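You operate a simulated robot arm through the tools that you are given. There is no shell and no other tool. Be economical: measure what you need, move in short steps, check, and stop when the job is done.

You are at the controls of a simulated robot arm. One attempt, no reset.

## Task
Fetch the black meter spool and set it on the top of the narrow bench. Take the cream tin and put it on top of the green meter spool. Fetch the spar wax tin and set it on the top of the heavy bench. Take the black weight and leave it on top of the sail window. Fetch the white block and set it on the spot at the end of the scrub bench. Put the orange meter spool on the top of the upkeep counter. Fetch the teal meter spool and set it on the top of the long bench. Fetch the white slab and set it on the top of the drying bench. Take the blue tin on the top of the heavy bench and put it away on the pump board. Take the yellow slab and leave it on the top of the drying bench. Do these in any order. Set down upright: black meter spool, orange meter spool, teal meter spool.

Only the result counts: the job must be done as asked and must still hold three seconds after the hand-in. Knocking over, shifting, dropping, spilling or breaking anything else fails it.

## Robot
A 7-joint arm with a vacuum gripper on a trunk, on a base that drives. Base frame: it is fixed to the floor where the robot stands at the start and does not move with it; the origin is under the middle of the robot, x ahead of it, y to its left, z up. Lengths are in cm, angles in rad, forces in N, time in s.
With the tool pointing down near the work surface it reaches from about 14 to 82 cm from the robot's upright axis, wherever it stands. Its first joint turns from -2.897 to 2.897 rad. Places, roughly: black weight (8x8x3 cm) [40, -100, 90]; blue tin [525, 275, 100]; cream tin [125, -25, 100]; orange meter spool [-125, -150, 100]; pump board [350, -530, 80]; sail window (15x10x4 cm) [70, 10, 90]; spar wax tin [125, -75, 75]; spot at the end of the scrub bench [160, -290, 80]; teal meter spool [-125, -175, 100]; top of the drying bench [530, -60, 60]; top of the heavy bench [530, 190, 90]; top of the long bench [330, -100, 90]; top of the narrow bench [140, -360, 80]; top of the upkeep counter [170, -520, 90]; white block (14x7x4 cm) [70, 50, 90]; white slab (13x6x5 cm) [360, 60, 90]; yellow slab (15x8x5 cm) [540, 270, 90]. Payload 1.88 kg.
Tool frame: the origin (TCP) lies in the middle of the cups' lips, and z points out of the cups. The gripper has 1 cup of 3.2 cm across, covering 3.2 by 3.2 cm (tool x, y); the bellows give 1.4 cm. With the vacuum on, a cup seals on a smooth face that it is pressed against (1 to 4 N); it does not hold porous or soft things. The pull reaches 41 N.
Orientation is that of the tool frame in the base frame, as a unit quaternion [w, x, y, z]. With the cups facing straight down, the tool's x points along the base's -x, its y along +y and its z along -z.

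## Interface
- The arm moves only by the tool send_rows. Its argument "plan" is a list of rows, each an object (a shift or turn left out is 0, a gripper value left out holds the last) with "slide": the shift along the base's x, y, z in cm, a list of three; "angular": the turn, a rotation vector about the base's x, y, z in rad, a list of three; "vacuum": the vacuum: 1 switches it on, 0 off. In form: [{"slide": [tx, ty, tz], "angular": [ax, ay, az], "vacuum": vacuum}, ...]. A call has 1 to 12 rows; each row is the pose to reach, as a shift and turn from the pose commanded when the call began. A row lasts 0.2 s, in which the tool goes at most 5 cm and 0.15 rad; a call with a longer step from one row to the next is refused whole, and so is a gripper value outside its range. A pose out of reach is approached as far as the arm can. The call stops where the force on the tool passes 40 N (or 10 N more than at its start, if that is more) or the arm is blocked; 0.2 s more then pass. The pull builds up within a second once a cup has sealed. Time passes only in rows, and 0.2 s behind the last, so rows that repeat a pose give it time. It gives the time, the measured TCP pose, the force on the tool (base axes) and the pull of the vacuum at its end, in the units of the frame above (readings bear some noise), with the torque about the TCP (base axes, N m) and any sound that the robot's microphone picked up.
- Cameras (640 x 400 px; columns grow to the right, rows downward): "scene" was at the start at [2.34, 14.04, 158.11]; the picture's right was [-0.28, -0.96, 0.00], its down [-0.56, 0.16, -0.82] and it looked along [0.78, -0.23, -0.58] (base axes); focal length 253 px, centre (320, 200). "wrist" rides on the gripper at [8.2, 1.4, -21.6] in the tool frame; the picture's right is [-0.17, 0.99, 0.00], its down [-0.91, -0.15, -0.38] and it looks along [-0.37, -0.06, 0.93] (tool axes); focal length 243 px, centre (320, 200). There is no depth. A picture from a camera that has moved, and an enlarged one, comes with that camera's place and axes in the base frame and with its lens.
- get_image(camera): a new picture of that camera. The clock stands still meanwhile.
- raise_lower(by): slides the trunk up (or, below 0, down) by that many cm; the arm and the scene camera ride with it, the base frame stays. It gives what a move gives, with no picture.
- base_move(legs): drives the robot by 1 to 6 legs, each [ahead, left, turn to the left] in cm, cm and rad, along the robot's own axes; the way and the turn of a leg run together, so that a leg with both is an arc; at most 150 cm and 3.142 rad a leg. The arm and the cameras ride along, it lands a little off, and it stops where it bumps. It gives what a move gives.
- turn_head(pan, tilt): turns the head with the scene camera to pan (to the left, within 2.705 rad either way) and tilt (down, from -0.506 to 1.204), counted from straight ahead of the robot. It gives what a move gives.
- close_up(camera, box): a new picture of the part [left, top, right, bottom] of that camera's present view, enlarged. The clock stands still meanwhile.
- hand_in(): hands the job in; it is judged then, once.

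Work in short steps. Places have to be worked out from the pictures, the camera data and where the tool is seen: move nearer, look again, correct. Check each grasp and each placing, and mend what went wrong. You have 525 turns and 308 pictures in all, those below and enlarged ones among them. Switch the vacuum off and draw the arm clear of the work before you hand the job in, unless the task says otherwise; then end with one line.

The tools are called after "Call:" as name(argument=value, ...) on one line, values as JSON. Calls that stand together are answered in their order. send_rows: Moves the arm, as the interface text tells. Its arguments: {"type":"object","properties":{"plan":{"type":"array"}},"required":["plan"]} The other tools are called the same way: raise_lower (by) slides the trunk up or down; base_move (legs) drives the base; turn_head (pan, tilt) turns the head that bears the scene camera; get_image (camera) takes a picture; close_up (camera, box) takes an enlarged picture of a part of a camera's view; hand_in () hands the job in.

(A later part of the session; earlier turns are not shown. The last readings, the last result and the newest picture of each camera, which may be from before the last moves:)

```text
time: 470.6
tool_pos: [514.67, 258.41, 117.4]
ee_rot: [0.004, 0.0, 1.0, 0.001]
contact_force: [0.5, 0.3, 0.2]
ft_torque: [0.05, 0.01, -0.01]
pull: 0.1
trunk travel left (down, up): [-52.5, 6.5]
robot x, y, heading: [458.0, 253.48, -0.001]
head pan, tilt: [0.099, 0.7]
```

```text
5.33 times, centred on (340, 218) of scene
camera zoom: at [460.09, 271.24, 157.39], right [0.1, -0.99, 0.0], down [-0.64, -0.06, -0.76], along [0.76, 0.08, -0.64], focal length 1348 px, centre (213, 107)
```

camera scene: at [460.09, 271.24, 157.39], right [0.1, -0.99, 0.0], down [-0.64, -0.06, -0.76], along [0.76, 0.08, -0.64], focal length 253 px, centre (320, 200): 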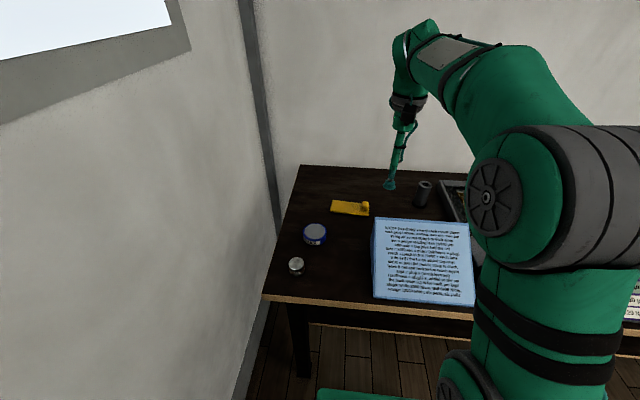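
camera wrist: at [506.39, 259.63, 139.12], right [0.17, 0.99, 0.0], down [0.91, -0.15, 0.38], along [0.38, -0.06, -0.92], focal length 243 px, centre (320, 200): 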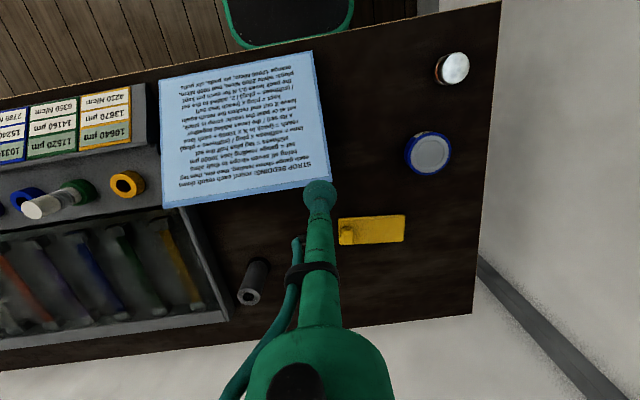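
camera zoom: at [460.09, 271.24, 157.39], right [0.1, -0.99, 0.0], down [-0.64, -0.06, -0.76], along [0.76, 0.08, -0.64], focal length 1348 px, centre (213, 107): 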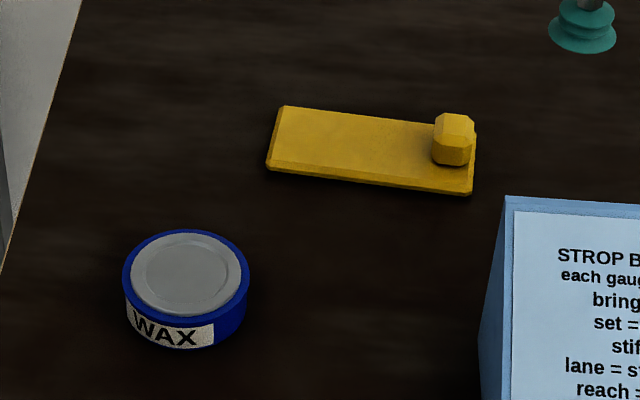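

Flat area centre ≈ [535,267.5]. Move above at z≈97.

Call:
send_rows(plan=[{"slide": [4.5, 2, 0]}, {"slide": [9, 4, -1]}, {"slide": [13.5, 6, -3]}, {"slide": [17, 8, -5.5]}, {"slide": [20, 9, -8.5]}, {"slide": [20, 9, -13]}, {"slide": [20, 9, -17.5]}, {"slide": [20, 9, -20]}])

Call:
close_up(camera="wrist", box=[224, 120, 416, 240])

Call:
close_up(camera="scene", box=[280, 160, 400, 235])

```text
refused: row 2 steps farther than a row can; nothing moved
```

```text
3.33 times, centred on (320, 180) of wrist
camera zoom: at [506.39, 259.63, 139.12], right [0.17, 0.99, 0.0], down [0.91, -0.15, 0.38], along [0.38, -0.06, -0.92], focal length 809 px, centre (320, 267)
```

zoom: 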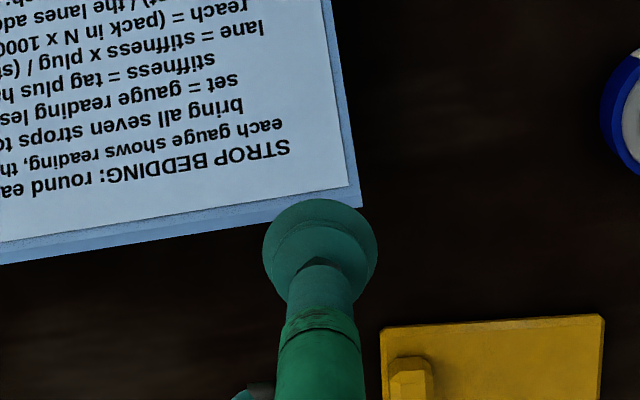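

```text
5.33 times, centred on (340, 198) of scene
camera zoom: at [460.09, 271.24, 157.39], right [0.1, -0.99, 0.0], down [-0.64, -0.06, -0.76], along [0.76, 0.08, -0.64], focal length 1348 px, centre (213, 213)
```

zoom: 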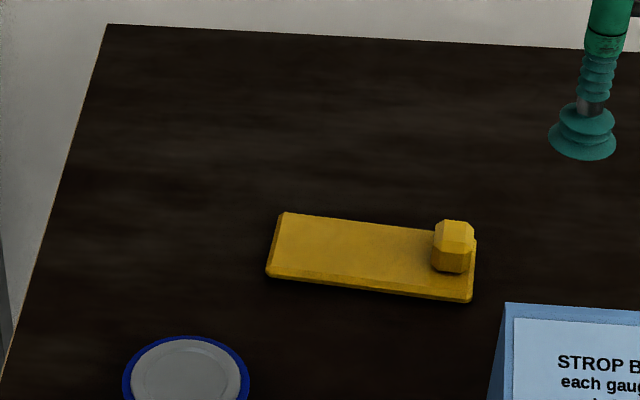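

Resend with shorter steps.

Call:
send_rows(plan=[{"slide": [4, 2, 0]}, {"slide": [8, 4, -1]}, {"slide": [12, 6, -2.5]}, {"slide": [16, 8, -4]}, {"slide": [20, 9, -6]}, {"slide": [20, 9, -10.5]}, {"slide": [20, 9, -15]}, {"slide": [20, 9, -19]}])

Call:
close_up(camera="wrist", box=[224, 120, 416, 240])

Call:
close_up(camera="scene", box=[280, 160, 400, 235])

```text
time: 472.4
tool_pos: [534.6, 267.56, 98.52]
ee_rot: [0.004, 0.0, 1.0, 0.001]
contact_force: [0.3, 1.0, -0.2]
ft_torque: [-0.02, 0.02, 0.02]
pull: 0.0
out of reach, approached as far as the arm can: row 5
trunk travel left (down, up): [-52.5, 6.5]
robot x, y, heading: [457.61, 253.95, 0.002]
head pan, tilt: [0.099, 0.7]
```

```text
3.33 times, centred on (320, 180) of wrist
camera zoom: at [526.28, 268.79, 119.99], right [0.17, 0.99, 0.0], down [0.91, -0.15, 0.38], along [0.38, -0.06, -0.92], focal length 809 px, centre (320, 267)
```

zoom: 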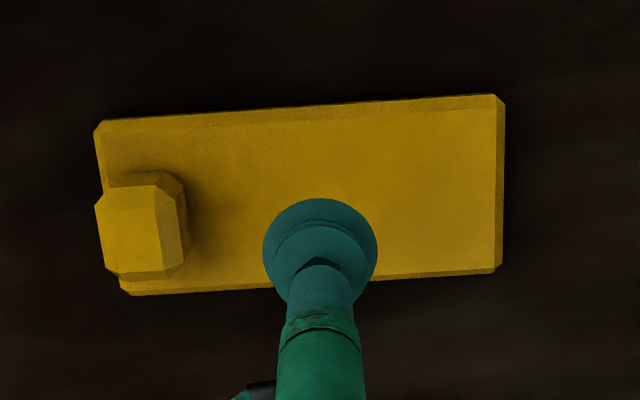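

```text
5.33 times, centred on (340, 198) of scene
camera zoom: at [460.08, 271.25, 157.39], right [0.1, -0.99, 0.0], down [-0.64, -0.06, -0.76], along [0.76, 0.08, -0.64], focal length 1348 px, centre (213, 213)
```

zoom: 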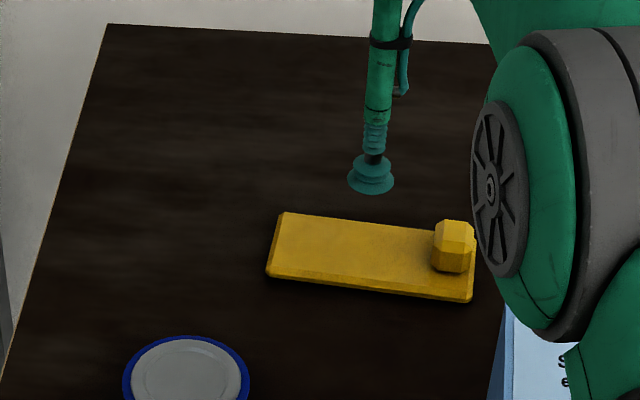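

Cup axis lands near the plate centre; trim +0.4 x and press.

Call:
send_rows(plan=[{"slide": [0.4, 0, -3.5], "vacuum": 1}, {"slide": [0.4, 0, -6]}, {"slide": [0.4, 0, -7]}, {"slide": [0.4, 0, -7.3]}, {"slide": [0.4, 0, -7.3]}])

```text
time: 473.6
tool_pos: [534.98, 267.58, 91.38]
ee_rot: [0.003, 0.0, 1.0, 0.001]
contact_force: [-0.8, 0.1, 0.5]
ft_torque: [-0.05, 0.08, 0.06]
pull: 41.2
trunk travel left (down, up): [-52.5, 6.5]
robot x, y, heading: [457.63, 254.25, 0.005]
head pan, tilt: [0.099, 0.7]
```

Sealed. Lift, retract, then drive right toward the drying bench.

Call:
send_rows(plan=[{"slide": [0, 0, 1]}, {"slide": [0, 0, 4]}, {"slide": [0, 0, 8]}, {"slide": [-1, -0.5, 12.5]}, {"slide": [-4, -1, 16]}, {"slide": [-8, -2, 18]}, {"slide": [-12, -3, 20]}, {"slide": [-16, -4, 22]}, {"slide": [-20, -5, 24]}, {"slide": [-24, -6, 26]}, {"slide": [-28, -7, 28]}, {"slide": [-32, -9, 28]}])

Call:
send_rows(plan=[{"slide": [-4, -1, 0]}, {"slide": [-8, -2, 0]}])

Call:
base_move(legs=[[-16, 0, 0], [0, -120, 0], [0, -90, 0]])

Call:
turn_head(pan=-0.5, tilt=0.5)

Call:
get_image(camera="scene")

```text
time: 476.2
tool_pos: [503.14, 258.39, 119.52]
ee_rot: [0.003, 0.0, 1.0, 0.001]
contact_force: [-0.6, 0.1, -0.8]
ft_torque: [-0.02, 0.0, -0.03]
pull: 40.9
trunk travel left (down, up): [-52.5, 6.5]
robot x, y, heading: [457.46, 253.96, -0.001]
head pan, tilt: [0.099, 0.7]
```

```text
time: 476.8
tool_pos: [495.23, 256.3, 119.29]
ee_rot: [0.003, 0.0, 1.0, 0.001]
contact_force: [-0.1, -0.3, 0.0]
ft_torque: [0.01, -0.02, -0.01]
pull: 40.7
trunk travel left (down, up): [-52.5, 6.5]
robot x, y, heading: [457.53, 254.43, -0.002]
head pan, tilt: [0.099, 0.7]
```

```text
time: 488.1
tool_pos: [480.84, 48.65, 119.32]
ee_rot: [0.003, -0.002, 1.0, 0.001]
contact_force: [0.1, 0.2, 0.0]
ft_torque: [0.0, 0.02, -0.02]
pull: 40.6
trunk travel left (down, up): [-52.5, 6.5]
robot x, y, heading: [443.06, 46.24, 0.004]
head pan, tilt: [0.099, 0.7]
```

```text
time: 489.1
tool_pos: [480.83, 48.55, 119.24]
ee_rot: [0.004, -0.003, 1.0, 0.001]
contact_force: [0.3, -0.3, -0.4]
ft_torque: [0.03, -0.02, -0.03]
pull: 41.1
trunk travel left (down, up): [-52.5, 6.5]
robot x, y, heading: [442.96, 46.4, 0.007]
head pan, tilt: [-0.499, 0.499]
```

```text
167 pictures are left
camera scene: at [445.06, 58.16, 159.16], right [-0.47, -0.88, 0.0], down [-0.42, 0.23, -0.88], along [0.77, -0.42, -0.48], focal length 253 px, centre (320, 200)
```

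scene: 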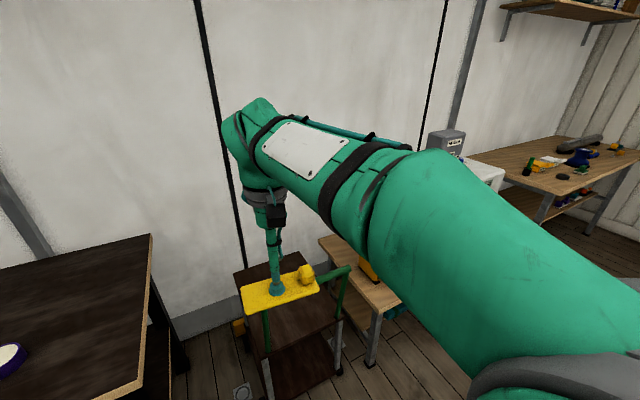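

Slab held. Continue right to the drying bench.

Call:
base_move(legs=[[0, -98, 0]])

Call:
turn_head(pan=0.1, tilt=0.6)

Call:
get_image(camera="scene")

Call:
get_image(camera="wrist")

```text
time: 494.4
tool_pos: [482.07, -51.2, 119.3]
ee_rot: [0.003, -0.011, 1.0, 0.001]
contact_force: [-0.4, 0.7, -1.1]
ft_torque: [0.04, 0.03, -0.04]
pull: 39.9
trunk travel left (down, up): [-52.5, 6.5]
robot x, y, heading: [444.31, -54.24, 0.025]
head pan, tilt: [-0.499, 0.499]
```

```text
time: 495.4
tool_pos: [482.06, -51.07, 119.32]
ee_rot: [0.003, -0.01, 1.0, 0.001]
contact_force: [0.2, -0.7, -1.8]
ft_torque: [0.01, 0.0, -0.01]
pull: 40.3
trunk travel left (down, up): [-52.5, 6.5]
robot x, y, heading: [444.48, -54.12, 0.02]
head pan, tilt: [0.099, 0.6]
```

```text
166 pictures are left
camera scene: at [446.89, -36.98, 158.25], right [0.12, -0.99, 0.0], down [-0.56, -0.07, -0.83], along [0.82, 0.1, -0.56], focal length 253 px, centre (320, 200)
```

scene: 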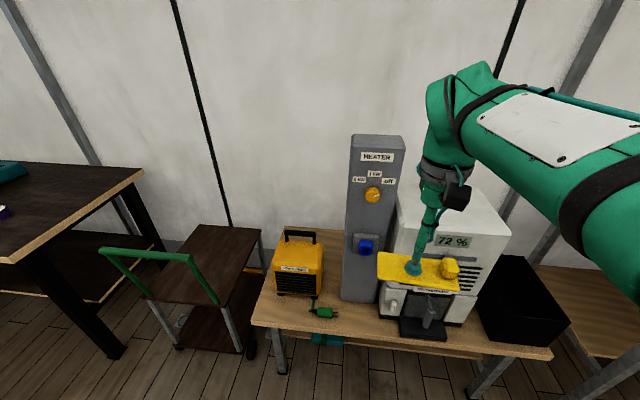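

```text
165 pictures are left
camera wrist: at [473.67, -50.1, 140.92], right [0.15, 0.99, 0.0], down [0.91, -0.14, 0.38], along [0.38, -0.05, -0.92], focal length 243 px, centre (320, 200)
```

wrist: 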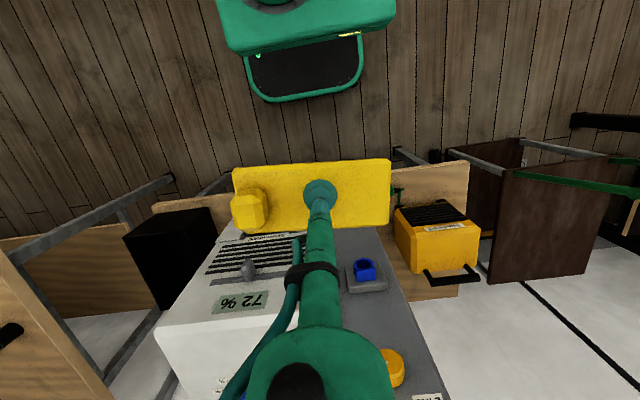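

Drying bench is crowded; there's a front strip. Zoom to plan spots for two slabs.

Call:
close_up(camera="scene", box=[240, 220, 560, 370])

Call:
close_up(camera="wrist", box=[370, 130, 530, 310])

```text
2.00 times, centred on (400, 295) of scene
camera zoom: at [446.89, -36.98, 158.25], right [0.12, -0.99, 0.0], down [-0.56, -0.07, -0.83], along [0.82, 0.1, -0.56], focal length 506 px, centre (160, 10)
```

zoom: 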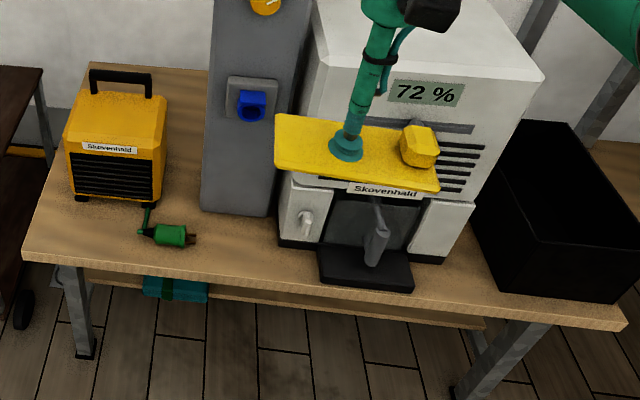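

```text
2.22 times, centred on (450, 220) of wrist
camera zoom: at [473.67, -50.1, 140.92], right [0.15, 0.99, 0.0], down [0.91, -0.14, 0.38], along [0.38, -0.05, -0.92], focal length 539 px, centre (31, 156)
```

zoom: 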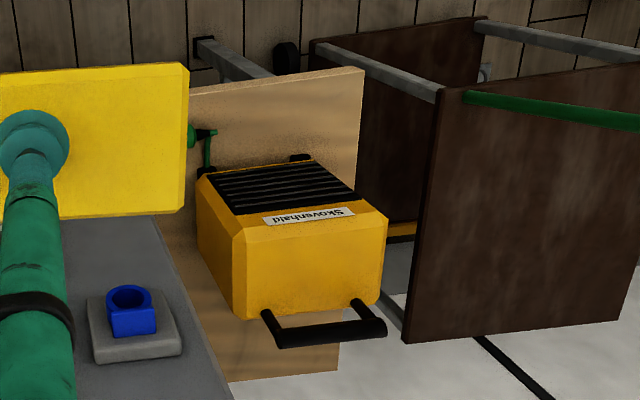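

I lower the trunk 28 cm for working at z≈60 and take another view for parallax.

Call:
raise_lower(by=-28)

Call:
get_image(camera="scene")

Call:
get_image(camera="wrist")

```text
time: 498.2
tool_pos: [482.09, -51.1, 91.28]
ee_rot: [0.003, -0.01, 1.0, 0.001]
contact_force: [-0.1, -0.3, -0.3]
ft_torque: [0.04, 0.01, -0.02]
pull: 41.0
trunk travel left (down, up): [-24.5, 34.5]
robot x, y, heading: [444.8, -54.26, 0.027]
head pan, tilt: [0.099, 0.6]
```

```text
162 pictures are left
camera scene: at [446.89, -36.97, 130.26], right [0.12, -0.99, 0.0], down [-0.56, -0.07, -0.83], along [0.82, 0.1, -0.56], focal length 253 px, centre (320, 200)
```

scene: 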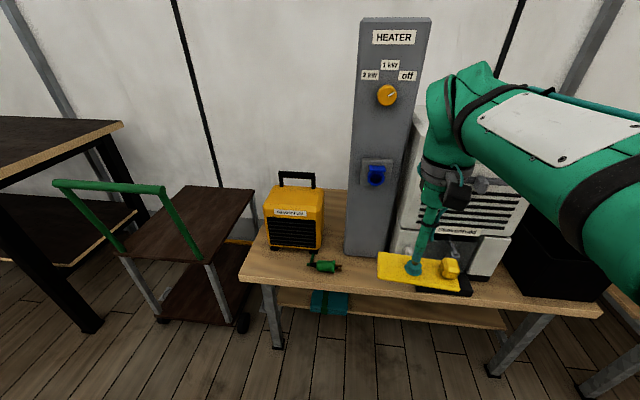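

```text
161 pictures are left
camera wrist: at [473.67, -50.1, 112.92], right [0.15, 0.99, 0.0], down [0.91, -0.14, 0.38], along [0.38, -0.05, -0.92], focal length 243 px, centre (320, 200)
```

wrist: 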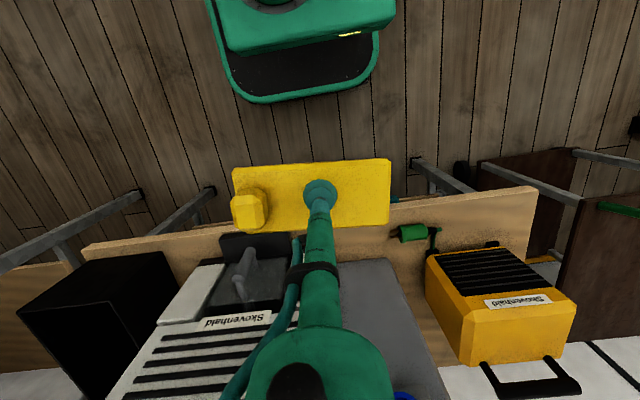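

Column front is at x≈514.8, bench edge x≈501.4, top z≈59.7. Yellow slab fits at the left end: centre ≈[506.5,-14.2]. Strafe left 38.

Call:
base_move(legs=[[0, 38, -0.02]])

Call:
get_image(camera="wrist")

Call:
get_image(camera="scene")

```text
time: 500.6
tool_pos: [481.79, -13.62, 91.29]
ee_rot: [0.003, 0.002, 1.0, 0.001]
contact_force: [0.2, 0.4, -0.5]
ft_torque: [-0.01, 0.03, -0.02]
pull: 41.0
trunk travel left (down, up): [-24.5, 34.5]
robot x, y, heading: [443.91, -16.2, -0.003]
head pan, tilt: [0.099, 0.6]
```

```text
160 pictures are left
camera wrist: at [473.38, -12.43, 112.92], right [0.17, 0.99, 0.0], down [0.91, -0.16, 0.38], along [0.38, -0.06, -0.92], focal length 243 px, centre (320, 200)
```

wrist: 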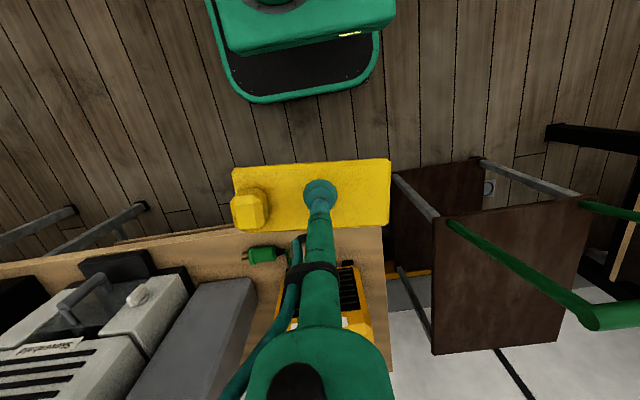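

```text
159 pictures are left
camera scene: at [446.89, 1.29, 130.25], right [0.1, -1.0, 0.0], down [-0.56, -0.06, -0.83], along [0.82, 0.08, -0.56], focal length 253 px, centre (320, 200)
```

scene: 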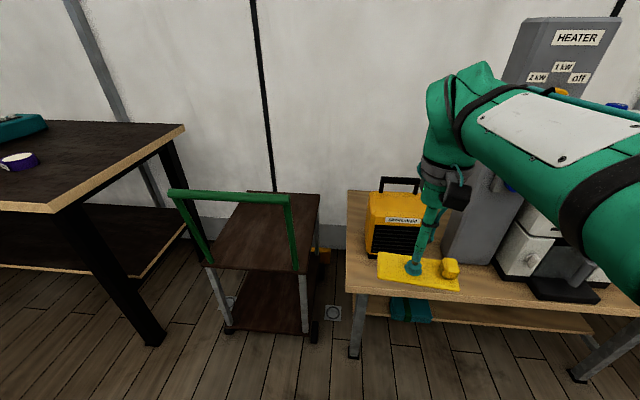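

Rotate slab by +0.09 rad, extend over the spot, go down to hover.

Call:
send_rows(plan=[{"slide": [4.5, 0, 0], "angular": [0, 0, 0.05]}, {"slide": [9, 0, 0], "angular": [0, 0, 0.09]}, {"slide": [13.5, 0.1, 0], "angular": [0, 0, 0.09]}, {"slide": [18, 0.2, 0], "angular": [0, 0, 0.09]}, {"slide": [22, 0.2, 0], "angular": [0, 0, 0.09]}, {"slide": [24.5, 0.2, -3], "angular": [0, 0, 0.09]}, {"slide": [24.5, 0.2, -8], "angular": [0, 0, 0.09]}, {"slide": [24.5, 0.2, -12.5], "angular": [0, 0, 0.09]}, {"slide": [24.5, 0.2, -17], "angular": [0, 0, 0.09]}, {"slide": [24.5, 0.2, -20], "angular": [0, 0, 0.09]}])

Call:
get_image(camera="wrist")

Call:
get_image(camera="scene")

```text
time: 502.8
tool_pos: [506.21, -13.51, 71.08]
ee_rot: [0.004, -0.043, 0.999, 0.0]
contact_force: [0.4, 0.6, -0.7]
ft_torque: [0.03, 0.0, -0.02]
pull: 40.5
trunk travel left (down, up): [-24.5, 34.5]
robot x, y, heading: [444.16, -15.87, -0.006]
head pan, tilt: [0.099, 0.6]
```

```text
158 pictures are left
camera wrist: at [497.72, -13.0, 92.78], right [0.08, 1.0, 0.0], down [0.92, -0.07, 0.38], along [0.38, -0.03, -0.92], focal length 243 px, centre (320, 200)
```

wrist: 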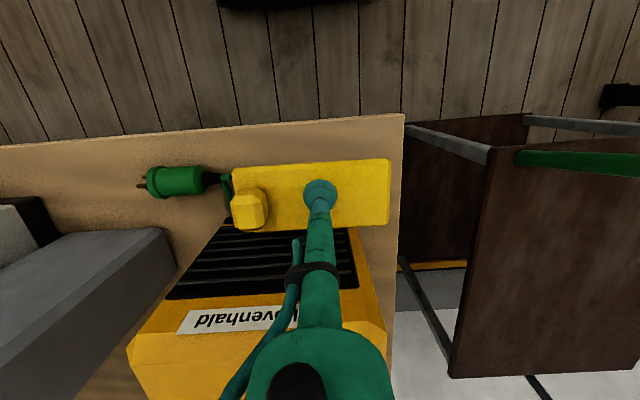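

```text
157 pictures are left
camera scene: at [446.88, 1.3, 130.25], right [0.1, -1.0, 0.0], down [-0.56, -0.06, -0.83], along [0.82, 0.08, -0.56], focal length 253 px, centre (320, 200)
```

scene: 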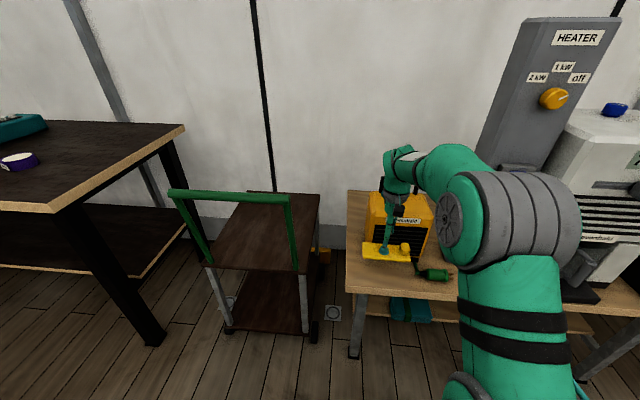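

Fits; shift +1 in y for cord clearance and lower to contact.

Call:
send_rows(plan=[{"slide": [0, 1, -3]}, {"slide": [0, 1, -6]}, {"slide": [0, 1, -8]}, {"slide": [0, 1, -9]}])

Call:
close_up(camera="scene", box=[340, 180, 480, 300])

```text
time: 503.8
tool_pos: [506.19, -12.56, 62.19]
ee_rot: [0.003, -0.044, 0.999, 0.001]
contact_force: [-0.5, -0.6, -1.0]
ft_torque: [0.02, -0.01, 0.0]
pull: 40.9
trunk travel left (down, up): [-24.5, 34.5]
robot x, y, heading: [444.18, -15.74, 0.001]
head pan, tilt: [0.099, 0.6]
```

```text
3.33 times, centred on (410, 240) of scene
camera zoom: at [446.89, 1.3, 130.25], right [0.1, -1.0, 0.0], down [-0.56, -0.06, -0.83], along [0.82, 0.08, -0.56], focal length 843 px, centre (20, 67)
```

zoom: 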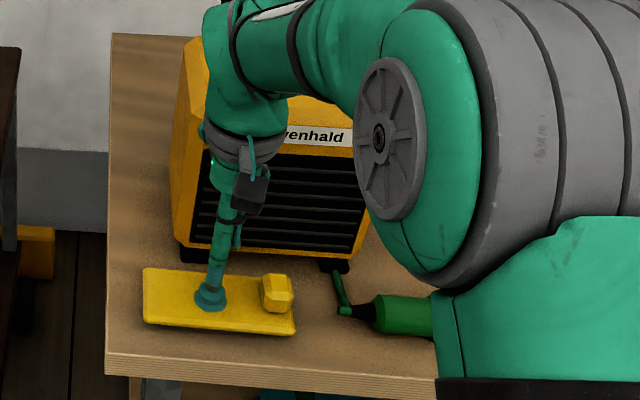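

Call:
send_rows(plan=[{"slide": [0, 0, -0.5]}, {"slide": [0, 0, -0.9]}, {"slide": [0, 0, -1.3]}])

```text
time: 504.6
tool_pos: [506.21, -12.39, 61.15]
ee_rot: [0.005, -0.043, 0.999, 0.001]
contact_force: [-5.4, -1.1, 13.5]
ft_torque: [-0.16, 0.21, -0.11]
pull: 41.0
trunk travel left (down, up): [-24.5, 34.5]
robot x, y, heading: [444.21, -16.1, -0.005]
head pan, tilt: [0.099, 0.6]
```

Contact. Release and rise.

Call:
send_rows(plan=[{"slide": [0, 0, 0.2], "vacuum": 0}, {"slide": [0, 0, 0.3]}, {"slide": [0, 0, 0.3]}, {"slide": [0, 0, 0.3]}, {"slide": [0, 0, 0.7]}, {"slide": [0, 0, 2]}, {"slide": [0, 0, 5]}, {"slide": [-2, 0, 9]}, {"slide": [-5, 0, 12]}, {"slide": [-8, 0, 15]}, {"slide": [-12, 0, 17], "angular": [0, 0, -0.05]}, {"slide": [-16, 0, 19], "angular": [0, 0, -0.09]}])

Call:
get_image(camera="scene")

```text
time: 507.2
tool_pos: [490.12, -12.37, 80.02]
ee_rot: [0.002, 0.002, 1.0, 0.001]
contact_force: [0.3, 0.5, -0.8]
ft_torque: [0.01, 0.05, -0.01]
pull: 0.1
trunk travel left (down, up): [-24.5, 34.5]
robot x, y, heading: [443.91, -16.1, -0.001]
head pan, tilt: [0.099, 0.6]
```

```text
155 pictures are left
camera scene: at [446.95, 1.3, 130.25], right [0.1, -1.0, 0.0], down [-0.56, -0.06, -0.82], along [0.82, 0.08, -0.57], focal length 253 px, centre (320, 200)
```

scene: 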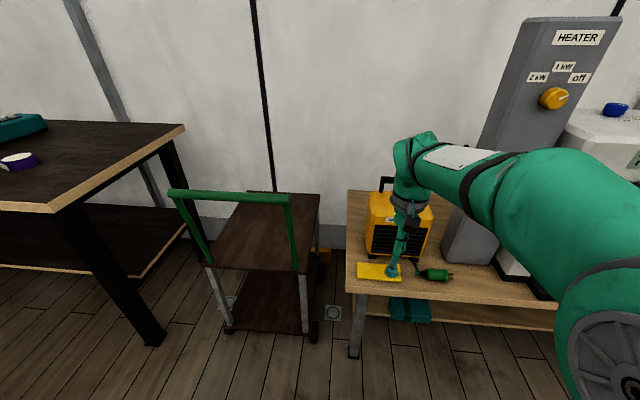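

Yellow slab placed. Raise the trunk, retract, turn to face the long bench's back and go to the white slab near [360,60].

Call:
send_rows(plan=[{"slide": [-4, 0, 2]}, {"slide": [-8, 0, 4]}, {"slide": [-10, 0, 8]}])

Call:
raise_lower(by=28)

Call:
base_move(legs=[[-8, 30, 0], [0, 0, 3.14], [0, -40, 0]])

Call:
turn_head(pan=0.0, tilt=0.6)

Call:
get_image(camera="scene")

Call:
get_image(camera="wrist")

```text
time: 508.0
tool_pos: [480.2, -12.47, 88.31]
ee_rot: [0.003, 0.001, 1.0, 0.001]
contact_force: [0.0, 0.5, -0.7]
ft_torque: [-0.02, 0.03, -0.02]
pull: 0.2
trunk travel left (down, up): [-24.5, 34.5]
robot x, y, heading: [444.35, -16.04, -0.001]
head pan, tilt: [0.099, 0.6]
```

```text
time: 510.8
tool_pos: [480.2, -12.42, 116.28]
ee_rot: [0.004, 0.001, 1.0, 0.001]
contact_force: [0.7, -0.3, -0.3]
ft_torque: [0.0, 0.02, 0.0]
pull: 0.0
trunk travel left (down, up): [-52.5, 6.5]
robot x, y, heading: [444.16, -15.82, 0.002]
head pan, tilt: [0.099, 0.6]
```

```text
time: 522.3
tool_pos: [400.94, 50.99, 116.26]
ee_rot: [0.001, 1.0, -0.008, -0.004]
contact_force: [0.4, -0.4, 0.2]
ft_torque: [-0.02, -0.01, -0.03]
pull: 0.0
trunk travel left (down, up): [-52.5, 6.5]
robot x, y, heading: [437.33, 54.52, 3.125]
head pan, tilt: [0.099, 0.6]
```

```text
time: 523.0
tool_pos: [401.02, 51.04, 116.33]
ee_rot: [0.0, 1.0, -0.008, -0.003]
contact_force: [-0.1, -0.8, -0.9]
ft_torque: [0.02, 0.02, 0.0]
pull: 0.1
trunk travel left (down, up): [-52.5, 6.5]
robot x, y, heading: [436.94, 54.37, 3.129]
head pan, tilt: [0.0, 0.6]
```

```text
154 pictures are left
camera scene: at [433.89, 37.87, 158.25], right [0.01, 1.0, 0.0], down [0.56, -0.01, -0.83], along [-0.82, 0.01, -0.56], focal length 253 px, centre (320, 200)
```

scene: 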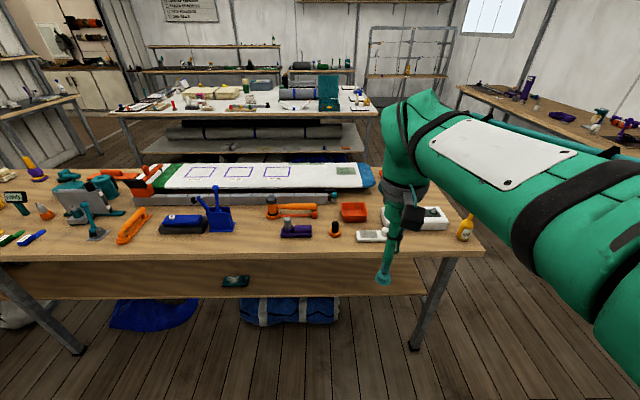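

```text
153 pictures are left
camera wrist: at [409.35, 49.39, 137.9], right [-0.18, -0.98, 0.0], down [-0.91, 0.17, 0.38], along [-0.38, 0.07, -0.92], focal length 243 px, centre (320, 200)
```

wrist: 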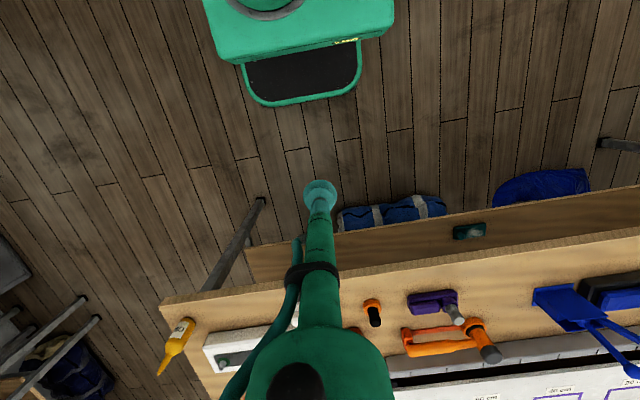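

Zoom on the white items.

Call:
close_up(camera="scene", box=[320, 190, 480, 290])

Call:
send_rows(plan=[{"slide": [-4.5, 0, 0]}, {"slide": [-9, 0, 0]}, {"slide": [-13.5, 0, 0]}, {"slide": [-18, 0, 0]}, {"slide": [-22, 0, 0]}])

Call:
get_image(camera="wrist")

Call:
close_up(camera="scene", box=[300, 190, 480, 290])

```text
4.00 times, centred on (400, 240) of scene
camera zoom: at [433.89, 37.87, 158.25], right [0.01, 1.0, 0.0], down [0.56, -0.01, -0.83], along [-0.82, 0.01, -0.56], focal length 1011 px, centre (0, 40)
```

zoom: 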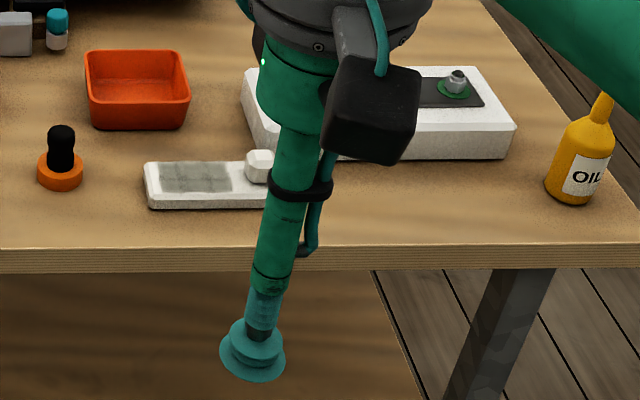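

```text
time: 524.2
tool_pos: [378.64, 50.98, 116.26]
ee_rot: [0.001, 1.0, -0.007, -0.003]
contact_force: [-1.3, 0.9, 0.2]
ft_torque: [-0.03, 0.04, -0.02]
pull: 0.0
trunk travel left (down, up): [-52.5, 6.5]
robot x, y, heading: [436.88, 54.13, 3.13]
head pan, tilt: [0.0, 0.6]
```

```text
151 pictures are left
camera wrist: at [387.08, 49.39, 137.83], right [-0.18, -0.98, 0.0], down [-0.91, 0.17, 0.38], along [-0.38, 0.07, -0.92], focal length 243 px, centre (320, 200)
```

wrist: 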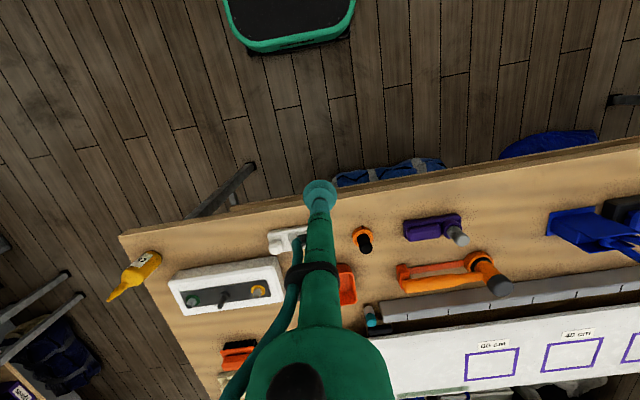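

```text
3.56 times, centred on (390, 240) of scene
camera zoom: at [433.86, 37.87, 158.25], right [0.01, 1.0, 0.0], down [0.56, -0.01, -0.82], along [-0.82, 0.01, -0.57], focal length 899 px, centre (71, 58)
```

zoom: 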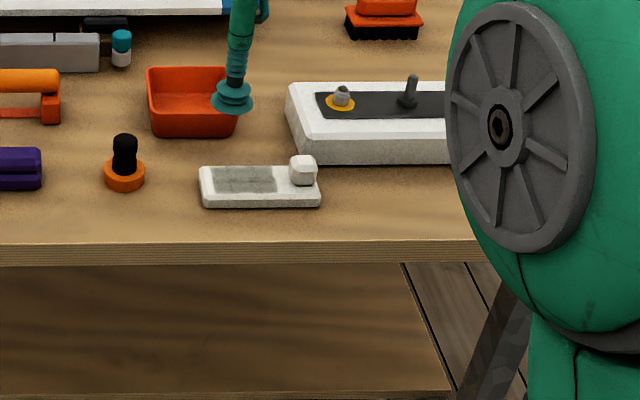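

The white slab lies near [364,57] with a grey inlay and a knob at its +y end. Move over the inlay, hover.

Call:
send_rows(plan=[{"slide": [-4, 1.5, -1]}, {"slide": [-8, 3, -3]}, {"slide": [-12, 4.5, -5]}, {"slide": [-14.7, 6.2, -8]}, {"slide": [-14.7, 6.2, -12.5]}, {"slide": [-14.7, 6.2, -17]}, {"slide": [-14.7, 6.2, -19]}])

Call:
close_up(camera="wrist", box=[224, 120, 416, 240])

Call:
close_up(camera="scene", box=[310, 200, 430, 275])

```text
time: 525.8
tool_pos: [364.22, 57.08, 97.29]
ee_rot: [0.001, 1.0, -0.007, -0.003]
contact_force: [1.3, 0.6, 0.3]
ft_torque: [0.01, 0.01, -0.01]
pull: 0.0
trunk travel left (down, up): [-52.5, 6.5]
robot x, y, heading: [437.27, 54.12, 3.131]
head pan, tilt: [0.0, 0.6]
```

```text
3.33 times, centred on (320, 180) of wrist
camera zoom: at [372.66, 55.49, 118.88], right [-0.18, -0.98, 0.0], down [-0.91, 0.17, 0.38], along [-0.38, 0.07, -0.92], focal length 809 px, centre (320, 267)
```

zoom: 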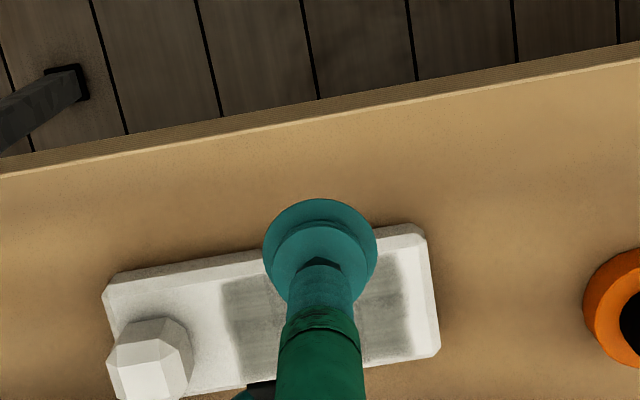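

```text
5.33 times, centred on (370, 238) of scene
camera zoom: at [433.86, 37.88, 158.25], right [0.01, 1.0, 0.0], down [0.57, -0.01, -0.82], along [-0.82, 0.01, -0.57], focal length 1348 px, centre (53, 0)
```

zoom: 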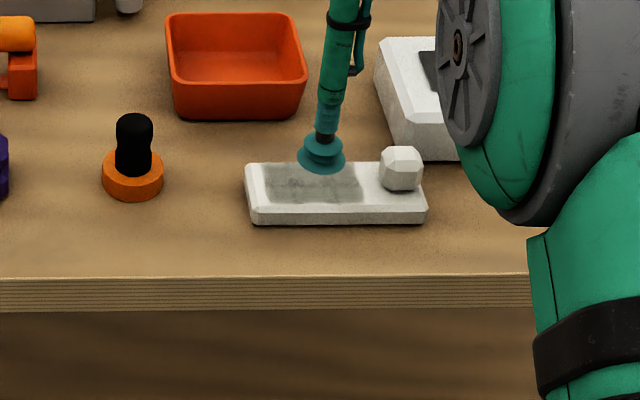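

The slab's inlay centre is about 4.7 cm farther (−x). Shift, then re-check.

Call:
send_rows(plan=[{"slide": [-2.4, 0.4, 0]}, {"slide": [-4.7, 0.75, 0]}, {"slide": [-4.7, 0.75, -3]}])

Call:
close_up(camera="wrist", box=[224, 120, 416, 240])

Call:
close_up(camera="scene", box=[350, 215, 406, 250])

```text
time: 526.6
tool_pos: [359.47, 57.88, 94.4]
ee_rot: [0.001, 1.0, -0.007, -0.003]
contact_force: [0.0, -0.3, 0.2]
ft_torque: [0.02, -0.01, -0.01]
pull: 0.0
trunk travel left (down, up): [-52.5, 6.5]
robot x, y, heading: [437.31, 54.12, 3.124]
head pan, tilt: [0.0, 0.6]
```

```text
3.33 times, centred on (320, 180) of wrist
camera zoom: at [367.82, 56.35, 115.9], right [-0.18, -0.98, 0.0], down [-0.91, 0.17, 0.38], along [-0.38, 0.07, -0.92], focal length 809 px, centre (320, 267)
```

zoom: 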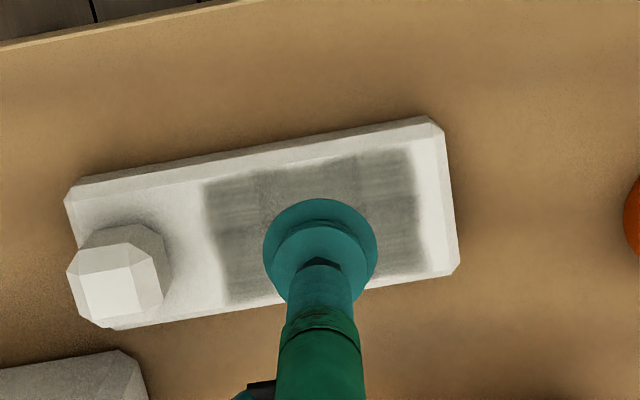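

```text
11.43 times, centred on (378, 232) of scene
camera zoom: at [433.86, 37.88, 158.25], right [0.01, 1.0, 0.0], down [0.57, -0.01, -0.82], along [-0.82, 0.01, -0.57], focal length 2889 px, centre (-343, -171)
```

zoom: 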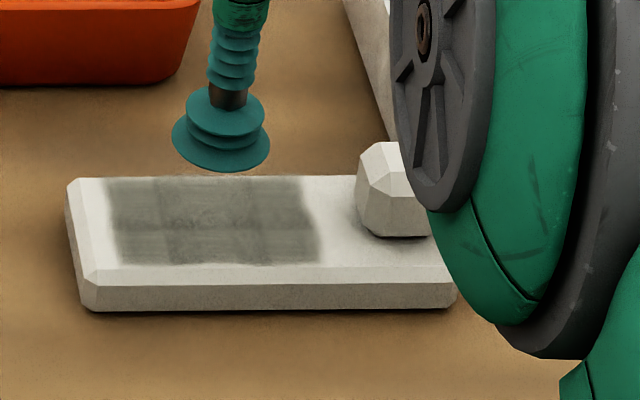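

Almost centred. Shift −0.5 in x and press with vacuum.

Call:
send_rows(plan=[{"slide": [-0.5, 0.1, -2], "vacuum": 1}, {"slide": [-0.5, 0.1, -3.3]}, {"slide": [-0.5, 0.1, -4]}, {"slide": [-0.5, 0.1, -4.3]}, {"slide": [-0.5, 0.1, -4.3]}])

```text
time: 527.8
tool_pos: [359.06, 58.1, 90.11]
ee_rot: [0.001, 1.0, -0.008, -0.005]
contact_force: [-1.7, -0.6, 1.6]
ft_torque: [0.04, -0.02, 0.0]
pull: 40.4
trunk travel left (down, up): [-52.5, 6.5]
robot x, y, heading: [436.88, 54.15, 3.126]
head pan, tilt: [0.0, 0.6]
```

Sealed. Lift, retract, turn around and go to the drying bench's central gap.

Call:
send_rows(plan=[{"slide": [0, 0, 1]}, {"slide": [0, 0, 4]}, {"slide": [0, 0, 8]}, {"slide": [0, 0, 12.5]}, {"slide": [3, 0, 16]}, {"slide": [7, 0, 18.5]}, {"slide": [11, 0, 20.5]}, {"slide": [15, 0, 22.5]}, {"slide": [19.5, 0, 24]}, {"slide": [24, -1, 25]}, {"slide": [28.5, -2, 26]}, {"slide": [33, -3, 27]}])

Call:
send_rows(plan=[{"slide": [4.5, -0.5, 0]}, {"slide": [8, -1, 0]}])

Call:
base_move(legs=[[0, 0, 3.15], [6, -52, 0], [0, -52, 0]])

Call:
raise_lower(by=-28)

Call:
get_image(camera="scene")

Call:
get_image(camera="wrist")

```text
time: 530.4
tool_pos: [391.98, 55.03, 116.99]
ee_rot: [0.001, 1.0, -0.007, -0.004]
contact_force: [0.4, 0.6, -1.0]
ft_torque: [-0.01, -0.02, -0.01]
pull: 41.1
trunk travel left (down, up): [-52.5, 6.5]
robot x, y, heading: [437.2, 54.36, 3.126]
head pan, tilt: [0.0, 0.6]
```

```text
time: 531.0
tool_pos: [400.18, 53.89, 116.84]
ee_rot: [0.0, 1.0, -0.008, -0.005]
contact_force: [0.2, -0.8, -0.1]
ft_torque: [-0.03, 0.0, 0.04]
pull: 40.7
trunk travel left (down, up): [-52.5, 6.5]
robot x, y, heading: [437.21, 54.38, 3.126]
head pan, tilt: [0.0, 0.6]
```

```text
refused: 3.15 is not a number from -3.14159 to 3.14159
```

```text
time: 533.8
tool_pos: [399.91, 54.01, 88.96]
ee_rot: [0.001, 1.0, -0.007, -0.004]
contact_force: [0.5, 0.2, -0.6]
ft_torque: [-0.03, 0.01, -0.03]
pull: 40.8
trunk travel left (down, up): [-24.5, 34.5]
robot x, y, heading: [437.22, 54.24, 3.127]
head pan, tilt: [0.0, 0.6]
```

```text
145 pictures are left
camera scene: at [433.9, 37.88, 130.26], right [0.01, 1.0, 0.0], down [0.56, -0.01, -0.83], along [-0.82, 0.01, -0.56], focal length 253 px, centre (320, 200)
```

scene: 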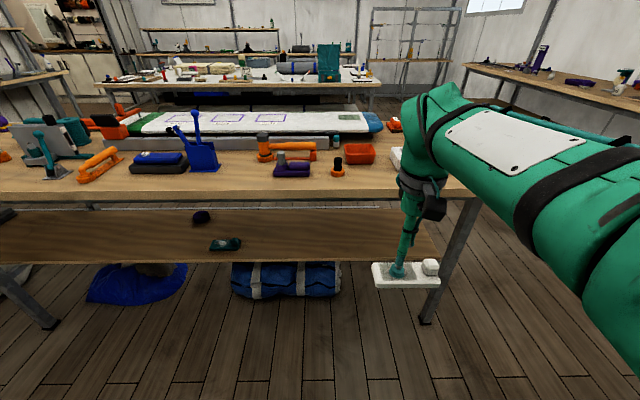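

```text
144 pictures are left
camera wrist: at [408.3, 52.34, 110.52], right [-0.18, -0.98, 0.0], down [-0.91, 0.17, 0.38], along [-0.38, 0.07, -0.92], focal length 243 px, centre (320, 200)
```

wrist: 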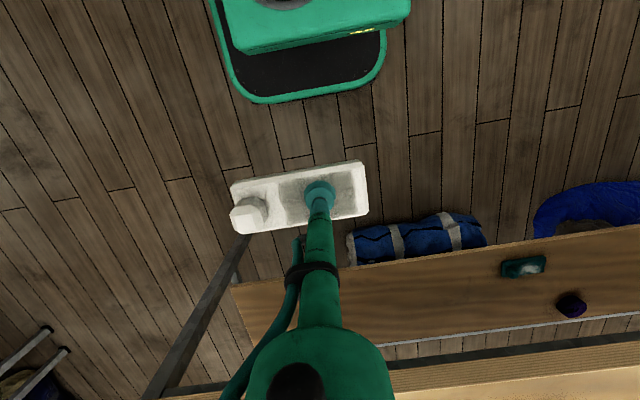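

Turn limit exceeded by a hair; the trunk is already lowered, which is fine here. Turn with 3.14 and strafe to y≈−48.

Call:
base_move(legs=[[0, 0, 3.14], [6, -52, 0], [0, -48, 0]])

Call:
get_image(camera="scene")

Call:
get_image(camera="wrist")

```text
time: 546.8
tool_pos: [484.69, -43.57, 88.99]
ee_rot: [0.004, -0.024, 1.0, 0.002]
contact_force: [0.3, 0.5, -1.1]
ft_torque: [0.02, 0.03, 0.02]
pull: 39.9
trunk travel left (down, up): [-24.5, 34.5]
robot x, y, heading: [447.49, -46.41, 0.054]
head pan, tilt: [0.0, 0.6]
```

```text
143 pictures are left
camera scene: at [449.6, -29.5, 130.25], right [0.05, -1.0, 0.0], down [-0.56, -0.03, -0.83], along [0.82, 0.04, -0.56], focal length 253 px, centre (320, 200)
```

scene: 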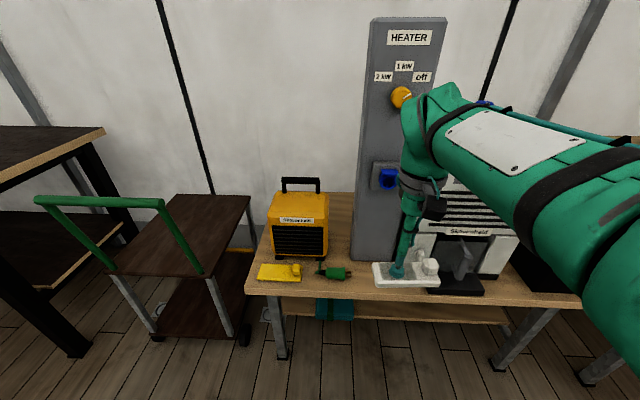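

```text
142 pictures are left
camera wrist: at [476.3, -42.77, 110.51], right [0.12, 0.99, 0.0], down [0.92, -0.11, 0.38], along [0.38, -0.04, -0.92], focal length 243 px, centre (320, 200)
```

wrist: 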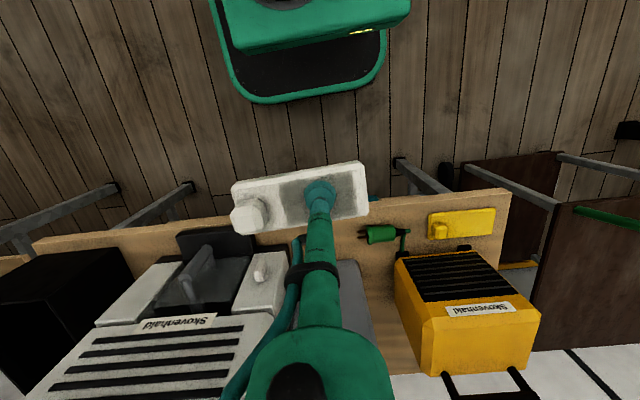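

Gap spans y −37…−61. Target TCP [505.5,-47.6]; extend and descend to hover.

Call:
send_rows(plan=[{"slide": [4, -1, 0]}, {"slide": [8, -2, 0]}, {"slide": [12, -3, 0]}, {"slide": [16, -4, 0]}, {"slide": [19, -4, -3]}, {"slide": [20.5, -4, -7]}, {"slide": [20.5, -4, -11.5]}, {"slide": [20.5, -4, -16]}])

Call:
get_image(camera="scene")

Call:
get_image(camera="wrist")

```text
time: 548.4
tool_pos: [505.82, -47.57, 82.02]
ee_rot: [0.023, -0.024, 0.999, 0.001]
contact_force: [-8.8, 0.7, 14.3]
ft_torque: [0.7, -0.55, -0.49]
pull: 41.0
trunk travel left (down, up): [-24.5, 34.5]
robot x, y, heading: [447.68, -46.17, 0.05]
head pan, tilt: [0.0, 0.6]
stopped in row 7: the force on the tool passed its limit (the readings are from after the stop); the commanded pose is now the measured one
```

```text
141 pictures are left
camera scene: at [449.43, -29.5, 130.27], right [0.05, -1.0, 0.0], down [-0.56, -0.03, -0.83], along [0.82, 0.04, -0.56], focal length 253 px, centre (320, 200)
```

scene: 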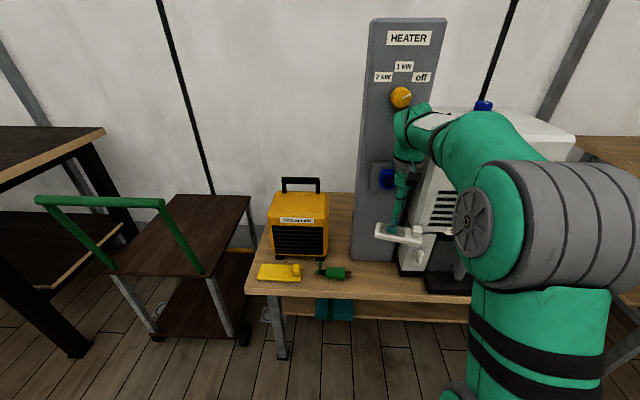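

```text
140 pictures are left
camera wrist: at [496.54, -46.75, 103.21], right [0.12, 0.99, 0.01], down [0.9, -0.11, 0.42], along [0.41, -0.04, -0.91], focal length 243 px, centre (320, 200)
```

wrist: 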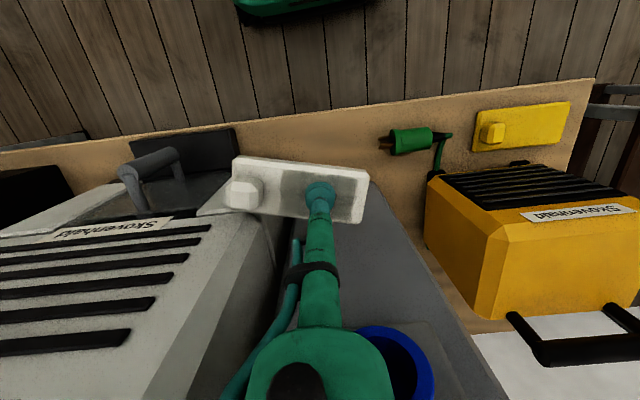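

The slab touched something at the dehumidifier/column. Back off upward and away, then check whether anything moved.

Call:
send_rows(plan=[{"slide": [-1.5, 0.5, 1]}, {"slide": [-4, 1, 2]}, {"slide": [-8, 2, 4], "angular": [0, -0.02, 0]}, {"slide": [-12, 3, 6], "angular": [0, -0.04, 0]}, {"slide": [-16, 4, 7], "angular": [0, -0.04, 0]}, {"slide": [-20, 4, 8], "angular": [0, -0.04, 0]}])

Call:
get_image(camera="scene")

Call:
get_image(camera="wrist")

```text
time: 549.8
tool_pos: [485.9, -43.59, 89.56]
ee_rot: [0.04, -0.024, 0.999, 0.0]
contact_force: [0.5, -0.6, -1.9]
ft_torque: [0.04, 0.05, -0.02]
pull: 40.4
trunk travel left (down, up): [-24.5, 34.5]
robot x, y, heading: [447.62, -46.16, 0.05]
head pan, tilt: [0.0, 0.6]
```

```text
139 pictures are left
camera scene: at [449.64, -29.5, 130.25], right [0.05, -1.0, 0.0], down [-0.56, -0.03, -0.82], along [0.82, 0.04, -0.57], focal length 253 px, centre (320, 200)
```

scene: 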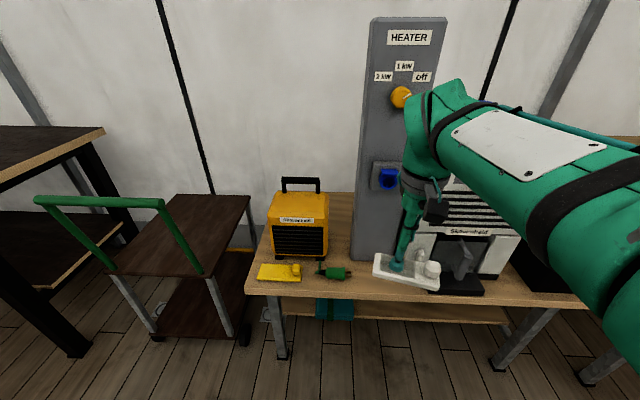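

```text
138 pictures are left
camera wrist: at [475.89, -42.78, 110.48], right [0.12, 0.99, 0.01], down [0.89, -0.11, 0.45], along [0.45, -0.04, -0.89], focal length 243 px, centre (320, 200)
```

wrist: 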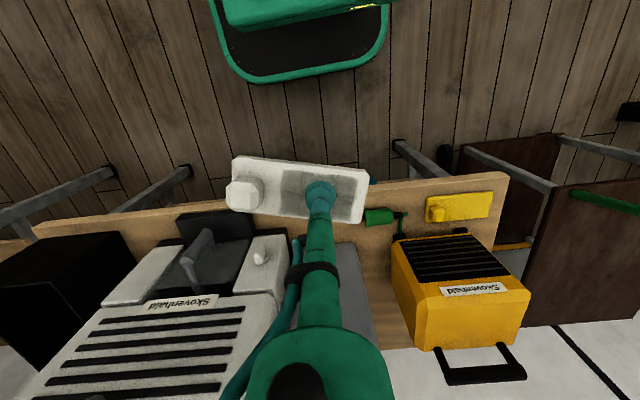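

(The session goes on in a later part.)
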